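You operate a simulated robot arm through the tools that you are given. There is no shell and no other tool. Be economical: measure what you need, move in short steps, check, and stop when the job is done.

You run a simulated robot arm. Do the job below in one go: nothing can be reset, and whatever is moved stays where it is left.

TASK
Take the blue plug from the rack bench and put it on the brown mat.

It is judged by the outcome, as a careful person would: the job done as asked, and still so three seconds after it is handed in. It fails if anything else is knocked over, pushed out of place, dropped, spilled or broken.

THE ROBOT
A 7-joint arm with a two-finger parallel gripper, fixed in place. Base frame: the origin is at the foot of the arm, x ahead of it, y to its left, z up; the work surface is at about z = 797. Units: mm, rad, N and s.
With the tool pointing down near the work surface it reaches from about 300 to 700 mm from the base axis. Its first joint turns from -1.152 to 1.152 rad. Payload 1.57 kg.
The TCP is the grasp point between the finger pads, 30 mm short of the fingertips. In the tool frame z runs along the fingers and y along their closing line. The gripper opens to 110 mm. The fingers are 24 mm wide and 12 mm thick; the gripper's body (48 by 112 mm) begins 78 mm behind the TCP.
Orientation is told as [roll, pitch, yaw] about the base's x, y, z axes, in that order, counted from this pose: with the fingers straight down and closing along the base's y, the tool's x points along the base's -x, its y along +y and its z along -z.

THE INTERFACE
- The arm moves only by the tool jog_arm. Its argument "increments" is a list of rows, each an object (a shift or turn left out is 0, a gripper value left out holds the last) with "offset": the shift along the tool's x, y, z in mm, a list of three; "angular": the turn, a rotation vector about the tool's x, y, z in rad, a list of three; "claw": the opening, from 0 (shut) to 1 (fully open). In form: [{"offset": [tx, ty, tz], "angular": [ax, ay, az], "claw": claw}, ...]. A call has 1 to 20 rows; each row is the pose to reach, as a shift and turn from the pose commanded when the call began, along the tool's axes at that moment. Each row takes 0.2 s and may step no farther than 50 mm and 0.15 rad from the row before; otherwise, or with a gripper value out of range, the whole call is refused. Where a pose cannot be reached the arm comes as near as it can. A force on the tool above 40 N (or 10 N above the force at the start of the call, whichever is more), or a blocked arm, ends the call early, and 0.2 s more pass. The fingers move at their own pace (about 108 mm/s each) and stop on an object; they squeeze with about 21 N. The grip force told is the motor's: it shows also when the fingers shut on nothing. Time passes only in rows, and 0.2 s behind the last, so rows that repeat a pose let the fingers close. The reply holds the time, the measured pose of the TCP, the force on the tool along the base axes, the opening and the grip force, in the units named above and with some noise.
- Cameras (640 x 400 px; columns grow to the right, rows downward): "scene" is fixed at [158, -388.4, 1391.5]; the picture's right is [0.80, -0.60, 0.00], its down [-0.44, -0.59, -0.68] and it looks along [0.41, 0.55, -0.73] (base axes); focal length 282 px, centre (320, 200). "wrist" rides on the gripper at [-36, 0, -80] in the tool frame; the picture's right is [0.00, -1.00, 0.00], its down [0.97, 0.00, -0.24] and it looks along [0.24, 0.00, 0.97] (tool axes); focal length 218 px, centre (320, 200). There is no depth. A picture from a camera that has moved, and an enlarged one, comes with that camera's place and axes in the base frame and with its lens. The place of the scene camera against the robot may be out by one fixed shift of up to 12 mm in any direction.
- capture(camera): a new picture of that camera. The clock stands still meanwhile.
- zoom(camera, box): a new picture of the part [left, top, right, bottom] of that camera's present view, enlarged. The clock stands still meanwhile.
- finish_job(): hands the job in; it is judged then, once.

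Work in short steps. Places have to be worked out from the pictures, the camera data and where the tool is seen: move nearer, look again, correct. Check each grasp and each placing, and mend what went wrong. You have 90 turns and 38 pictures in all, those below and enlarged ones among them. Open the gripper and draw the arm clear of the work before you hand the job in, unless the task says otherwise; then end with one line.

The tools are called after ">>>" as name(argument=value, ...) on one line, values as JSON. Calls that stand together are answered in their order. jog_arm: Moves the arm, as the interface text tells. Its arguments: {"type":"object","properties":{"increments":{"type":"array"}},"required":["increments"]} The other tools are called the same way: capture (camera) takes a picture; zoom (camera, box) takes an enlarged picture of a part of a camera's view; finish_job () hands the job in.

At the start:

```text
clock: 0.0
ee_pos: [329.4, 158.6, 1092.0]
tool_rot: [-0.002, 0.0, -0.001]
contact_force: [0.3, 0.4, 0.5]
finger_gap: 110.2
grasp_force: 0.0
```

scene: 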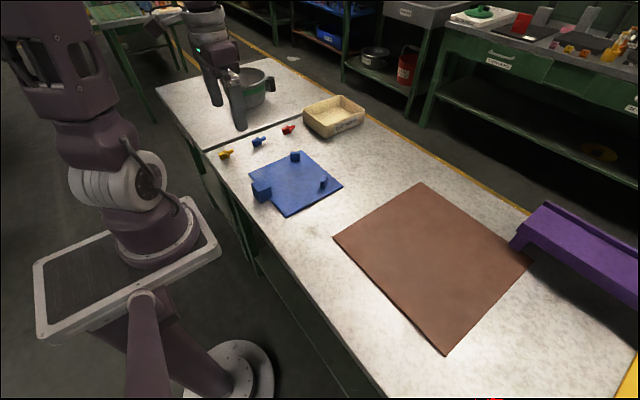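
wrist: 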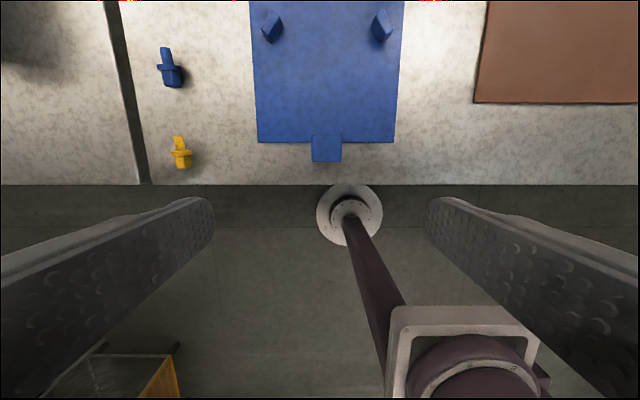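

I see yellow, blue and red small plugs in a row and a blue board; I'll enlarge the area to identify things.

>>> zoom(camera="scene", box=[200, 80, 380, 220])

>>> zoom(camera="wrist", box=[100, 0, 420, 200])

```text
2.86 times, centred on (290, 150) of scene
camera zoom: at [158.0, -388.4, 1391.5], right [0.8, -0.6, 0.0], down [-0.44, -0.59, -0.68], along [0.41, 0.55, -0.73], focal length 806 px, centre (406, 343)
```

zoom: 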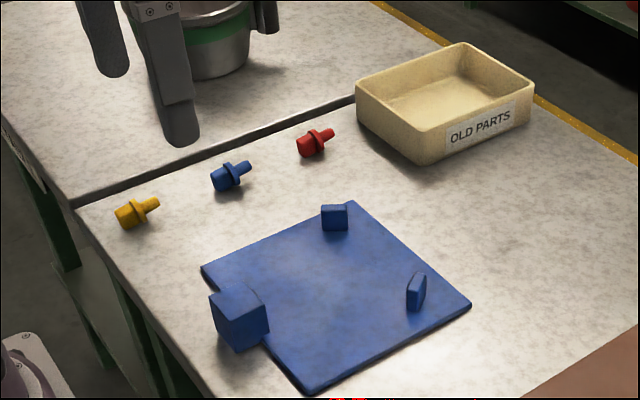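

```text
2.00 times, centred on (260, 100) of wrist
camera zoom: at [365.3, 159.8, 1172.0], right [0.0, -1.0, 0.0], down [-0.97, 0.0, 0.24], along [-0.24, 0.0, -0.97], focal length 436 px, centre (440, 400)
```

zoom: 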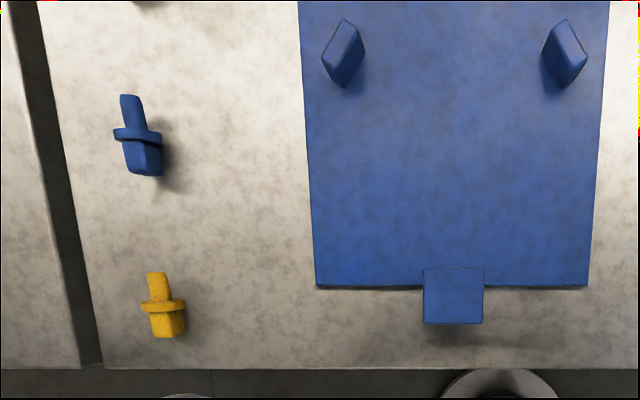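

The blue plug lies at about (480, 384) on the bench, its axis roughly along x. I move above it, keeping high at z≈950, and look again.

>>> jog_arm(increments=[{"offset": [-24, 37, 10]}, {"offset": [-48, 74, 30]}, {"offset": [-73, 111, 50]}, {"offset": [-98, 148, 70]}, {"offset": [-122, 186, 90]}, {"offset": [-148, 225, 110]}, {"offset": [-148, 225, 142]}, {"offset": [-148, 225, 142]}])

>>> capture(camera="wrist")

>>> capture(camera="scene")

```text
refused: row 6 steps farther than a row can; nothing moved
```

```text
33 pictures are left
camera wrist: at [365.3, 159.8, 1172.0], right [0.0, -1.0, 0.0], down [-0.97, 0.0, 0.24], along [-0.24, 0.0, -0.97], focal length 218 px, centre (320, 200)
```

wrist: 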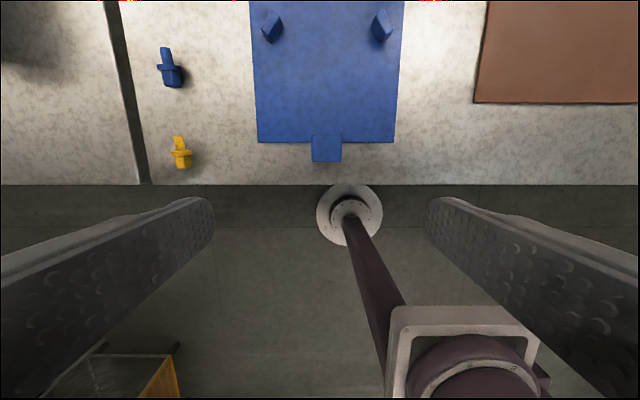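

```text
32 pictures are left
```

scene: 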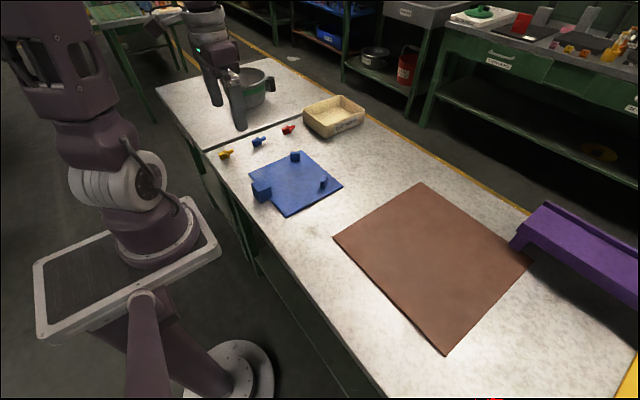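

The row was a bit too long; I repeat with smaller steps.

>>> jog_arm(increments=[{"offset": [-21, 32, 10]}, {"offset": [-42, 64, 30]}, {"offset": [-63, 96, 50]}, {"offset": [-84, 128, 70]}, {"offset": [-105, 160, 90]}, {"offset": [-126, 192, 110]}, {"offset": [-148, 225, 130]}, {"offset": [-148, 225, 142]}, {"offset": [-148, 225, 142]}])

>>> capture(camera="wrist")

```text
clock: 2.0
ee_pos: [476.9, 383.9, 948.2]
tool_rot: [0.001, -0.001, -0.001]
contact_force: [0.1, 0.8, 0.4]
finger_gap: 110.0
grasp_force: 0.1
```

```text
31 pictures are left
camera wrist: at [513.2, 385.1, 1029.0], right [0.0, -1.0, 0.0], down [-0.97, 0.0, 0.24], along [-0.24, 0.0, -0.97], focal length 218 px, centre (320, 200)
```

wrist: 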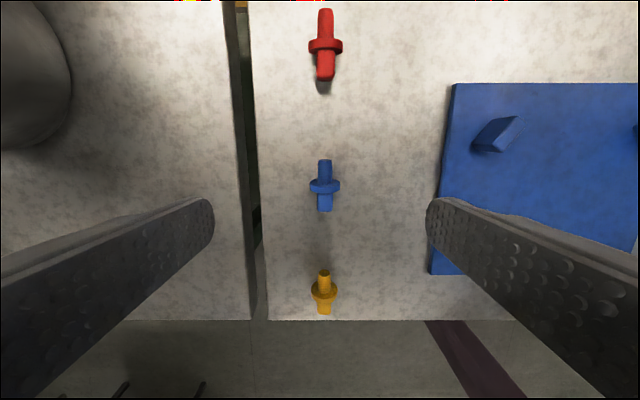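

The plug is nearly centred below; I zoom in to determine how it lies.

>>> zoom(camera="wrist", box=[270, 140, 380, 250])

>>> zoom(camera="scene", box=[210, 110, 310, 172])

```text
3.64 times, centred on (325, 195) of wrist
camera zoom: at [513.2, 385.1, 1029.0], right [0.0, -1.0, 0.0], down [-0.97, 0.0, 0.24], along [-0.24, 0.0, -0.97], focal length 794 px, centre (302, 218)
```

zoom: 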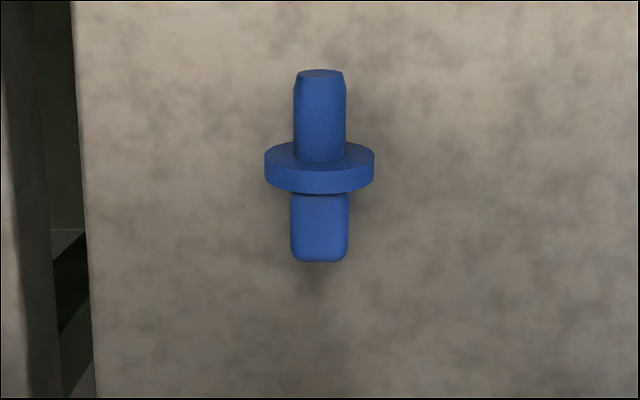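

```text
6.40 times, centred on (260, 141) of scene
camera zoom: at [158.0, -388.4, 1391.5], right [0.8, -0.6, 0.0], down [-0.44, -0.59, -0.68], along [0.41, 0.55, -0.73], focal length 1806 px, centre (704, 578)
```

zoom: 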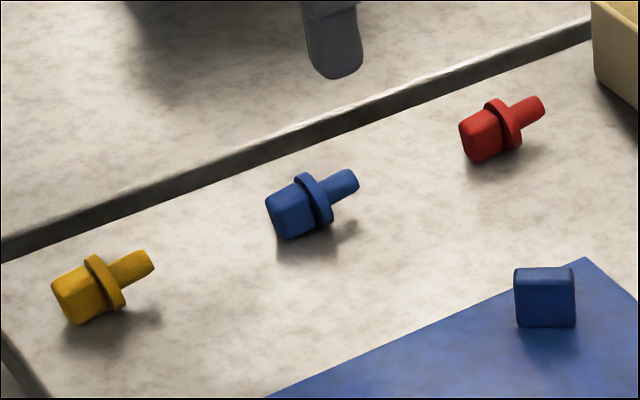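

The plug lies flat, pin toward +x, its block (about 16 mm wide) at x≈449–470, y≈380. I'll align on the block behind the collar and descend part-way, then check.

>>> jog_arm(increments=[{"offset": [21, -3.4, 25]}, {"offset": [21, -3.4, 55]}, {"offset": [21, -3.4, 80]}, {"offset": [21, -3.4, 80], "claw": 0.7}, {"offset": [21, -3.4, 80], "claw": 0.7}])

>>> capture(camera="wrist")

>>> zoom(camera="scene", box=[210, 90, 310, 152])

```text
clock: 3.2
ee_pos: [456.1, 381.2, 869.0]
tool_rot: [0.001, 0.0, -0.001]
contact_force: [0.1, -0.1, 0.0]
finger_gap: 76.9
grasp_force: 0.0
```

```text
28 pictures are left
camera wrist: at [492.7, 381.3, 949.6], right [0.0, -1.0, 0.0], down [-0.97, 0.0, 0.24], along [-0.24, 0.0, -0.97], focal length 218 px, centre (320, 200)
```

wrist: 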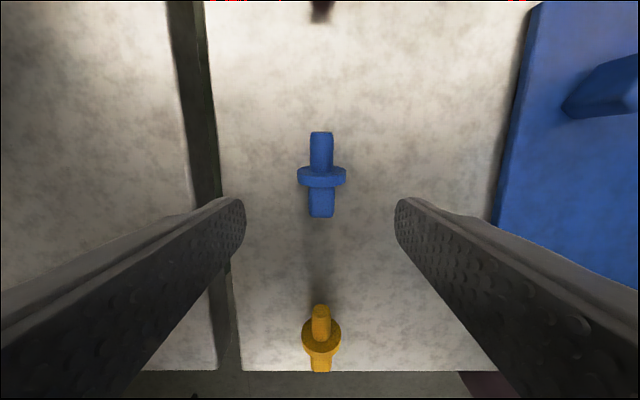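

```text
6.40 times, centred on (260, 121) of scene
camera zoom: at [158.0, -388.4, 1391.5], right [0.8, -0.6, 0.0], down [-0.44, -0.59, -0.68], along [0.41, 0.55, -0.73], focal length 1806 px, centre (704, 706)
```

zoom: 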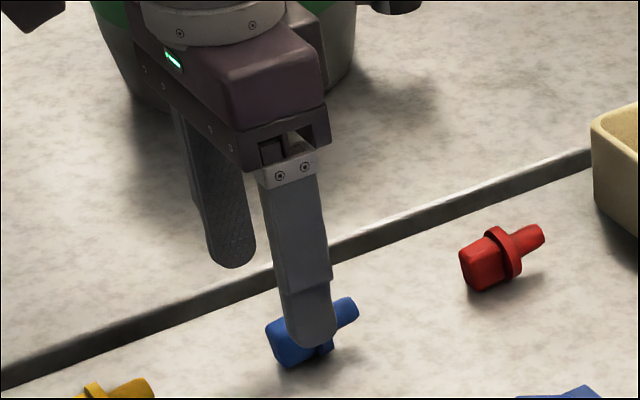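

The view confirms the collar at x≈470 and block at 447–470, y≈380.5, centred between the fingers. Descend to z≈832 and close.

>>> jog_arm(increments=[{"offset": [0.5, -0.5, 12]}, {"offset": [0.5, -0.5, 24]}, {"offset": [0.5, -0.5, 36]}, {"offset": [0.5, -0.5, 36]}, {"offset": [0.5, -0.5, 36], "claw": 0}, {"offset": [0.5, -0.5, 36], "claw": 0}, {"offset": [0.5, -0.5, 36], "claw": 0}, {"offset": [0.5, -0.5, 36], "claw": 0}])

>>> capture(camera="wrist")

```text
clock: 5.0
ee_pos: [454.1, 380.8, 832.9]
tool_rot: [0.001, 0.0, -0.002]
contact_force: [0.2, -1.2, 0.0]
finger_gap: 14.6
grasp_force: 20.7
```

```text
26 pictures are left
camera wrist: at [491.9, 381.1, 914.1], right [0.0, -1.0, 0.0], down [-0.97, 0.0, 0.24], along [-0.24, 0.0, -0.97], focal length 218 px, centre (320, 200)
```

wrist: 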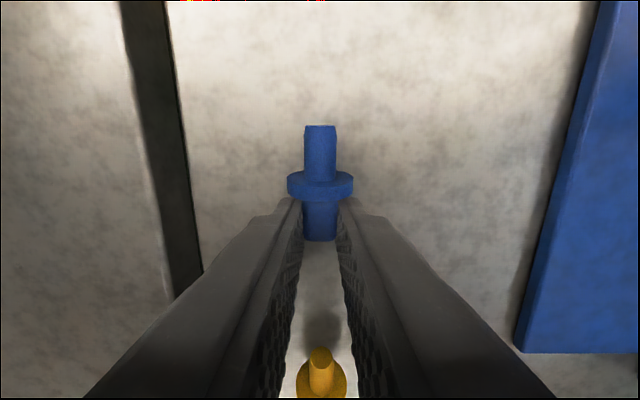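

Gripped at 14.6 mm on the block. Lift and check that it follows.

>>> jog_arm(increments=[{"offset": [0, 0, -15]}, {"offset": [0, 0, -35]}, {"offset": [0, 0, -70]}, {"offset": [0, 0, -110]}, {"offset": [0, 0, -110]}])

>>> capture(camera="wrist")

>>> capture(camera="scene")

```text
clock: 6.2
ee_pos: [454.2, 381.7, 945.4]
tool_rot: [0.0, 0.0, 0.0]
contact_force: [0.6, -0.4, 0.6]
finger_gap: 14.6
grasp_force: 21.3
```

```text
25 pictures are left
camera wrist: at [491.0, 381.3, 1025.2], right [0.0, -1.0, 0.0], down [-0.97, 0.0, 0.24], along [-0.24, 0.0, -0.97], focal length 218 px, centre (320, 200)
```

wrist: 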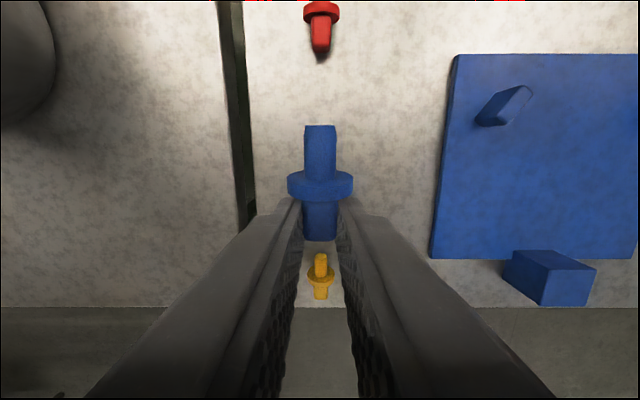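

```text
24 pictures are left
```

scene: 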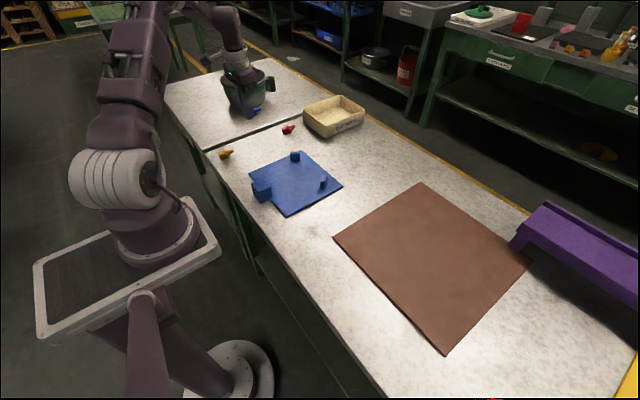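

Plug held firmly. Carry it at z≈945 over to above the mat, around (530, -200).

>>> jog_arm(increments=[{"offset": [-5, -25, 0]}, {"offset": [-10, -65, 0]}, {"offset": [-15, -105, 0]}, {"offset": [-20, -145, 0]}, {"offset": [-25, -185, 0]}, {"offset": [-30, -225, 0]}, {"offset": [-35, -265, 0]}, {"offset": [-40, -305, 0]}, {"offset": [-45, -345, 0]}, {"offset": [-50, -385, 0]}, {"offset": [-55, -425, 0]}, {"offset": [-60, -465, 0]}, {"offset": [-65, -505, 0]}, {"offset": [-70, -545, 0]}, {"offset": [-75, -581, 0]}, {"offset": [-75, -581, 0]}])

>>> capture(camera="wrist")

>>> capture(camera="scene")

```text
clock: 9.6
ee_pos: [531.4, -201.3, 943.8]
tool_rot: [0.001, 0.0, 0.001]
contact_force: [-0.1, 0.3, 0.7]
finger_gap: 14.5
grasp_force: 20.6
```

```text
23 pictures are left
camera wrist: at [566.9, -200.3, 1023.9], right [0.0, -1.0, 0.0], down [-0.97, 0.0, 0.24], along [-0.24, 0.0, -0.97], focal length 218 px, centre (320, 200)
```

wrist: 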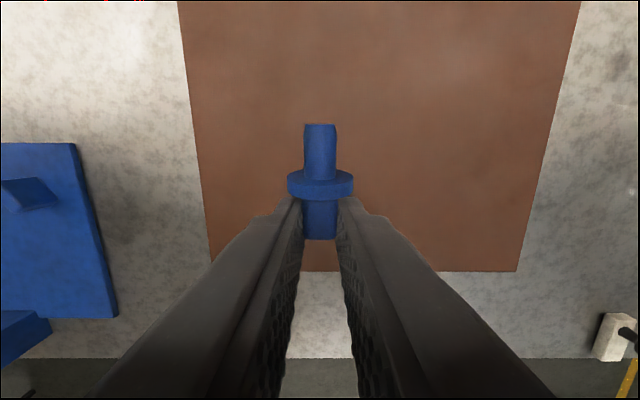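

```text
22 pictures are left
```

scene: 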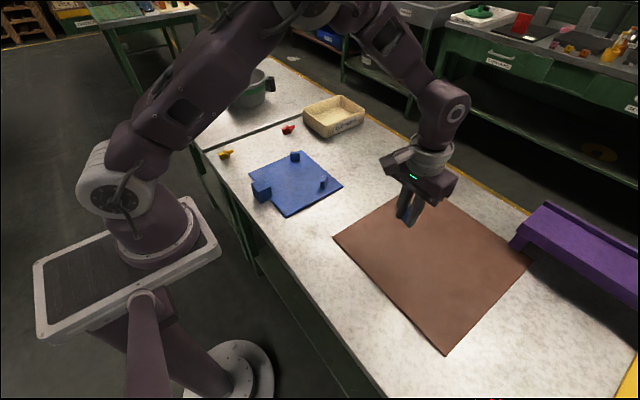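

The plug is over the mat, well inside the edges (mat near edge x≈426). I shift slightly further in and lower to just above the height it was gripped at.

>>> jog_arm(increments=[{"offset": [-15, -15, 30]}, {"offset": [-25, -25, 65]}, {"offset": [-25, -25, 90]}, {"offset": [-25, -25, 100]}, {"offset": [-25, -25, 104]}, {"offset": [-25, -25, 106]}, {"offset": [-25, -25, 106]}])

>>> zoom(camera="scene", box=[370, 180, 490, 255])

```text
clock: 11.2
ee_pos: [557.2, -225.8, 837.7]
tool_rot: [-0.001, -0.003, -0.001]
contact_force: [-1.9, 2.9, 32.1]
finger_gap: 14.6
grasp_force: 20.9
```

```text
5.33 times, centred on (430, 218) of scene
camera zoom: at [157.4, -388.1, 1391.7], right [0.8, -0.6, 0.0], down [-0.44, -0.59, -0.68], along [0.41, 0.55, -0.73], focal length 1505 px, centre (-267, 107)
```

zoom: 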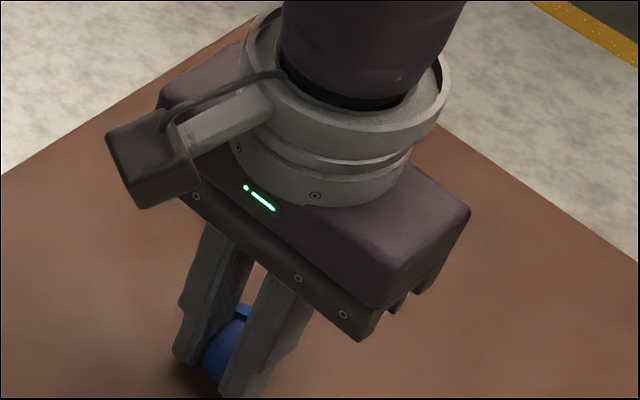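

Contact at 32 N shows the plug is already pressing on the mat. I ease up 1.5 mm, then open gently and rise.

>>> jog_arm(increments=[{"offset": [0, 0, -1.5]}, {"offset": [0, 0, -1.5]}, {"offset": [0, 0, -1.5]}])

```text
clock: 12.0
ee_pos: [556.7, -224.7, 838.8]
tool_rot: [-0.001, -0.001, -0.001]
contact_force: [7.3, -3.1, 12.0]
finger_gap: 14.9
grasp_force: 21.0
```

Force is down to 12 N, still resting on the mat. Open slowly.

>>> jog_arm(increments=[{"offset": [0, 0, -0.7]}, {"offset": [0, 0, -0.7], "claw": 0.18}, {"offset": [0, 0, -0.7], "claw": 0.25}, {"offset": [0, 0, -0.7], "claw": 0.5}, {"offset": [0, 0, -0.7], "claw": 0.5}, {"offset": [0, 0, -20], "claw": 0.5}, {"offset": [0, 0, -60], "claw": 0.5}, {"offset": [0, 0, -105], "claw": 0.5}, {"offset": [0, 0, -145], "claw": 0.5}, {"offset": [0, 0, -145], "claw": 0.8}])

>>> capture(camera="wrist")

>>> capture(camera="scene")

```text
clock: 14.2
ee_pos: [556.5, -224.9, 983.4]
tool_rot: [-0.001, 0.0, 0.0]
contact_force: [-0.4, 0.1, 0.4]
finger_gap: 88.0
grasp_force: 0.1
```

```text
20 pictures are left
camera wrist: at [592.5, -225.0, 1064.1], right [0.0, -1.0, 0.0], down [-0.97, 0.0, 0.24], along [-0.24, 0.0, -0.97], focal length 218 px, centre (320, 200)
```

wrist: 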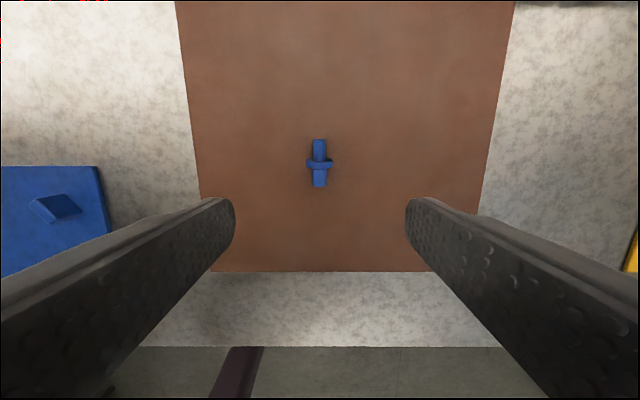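

```text
19 pictures are left
```

scene: 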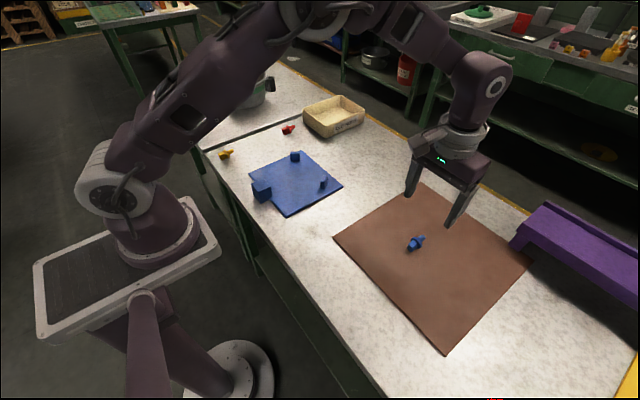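

The plug rests on the mat, well inside its edges, everything else is in place and the arm is 150 mm clear with the gripper open. I hand it in.

>>> finish_job()

```text
The job is handed in.
```

The blue plug is lying on the brown mat, well inside its edges. The gripper is open and clear above it, and nothing else in view has moved.
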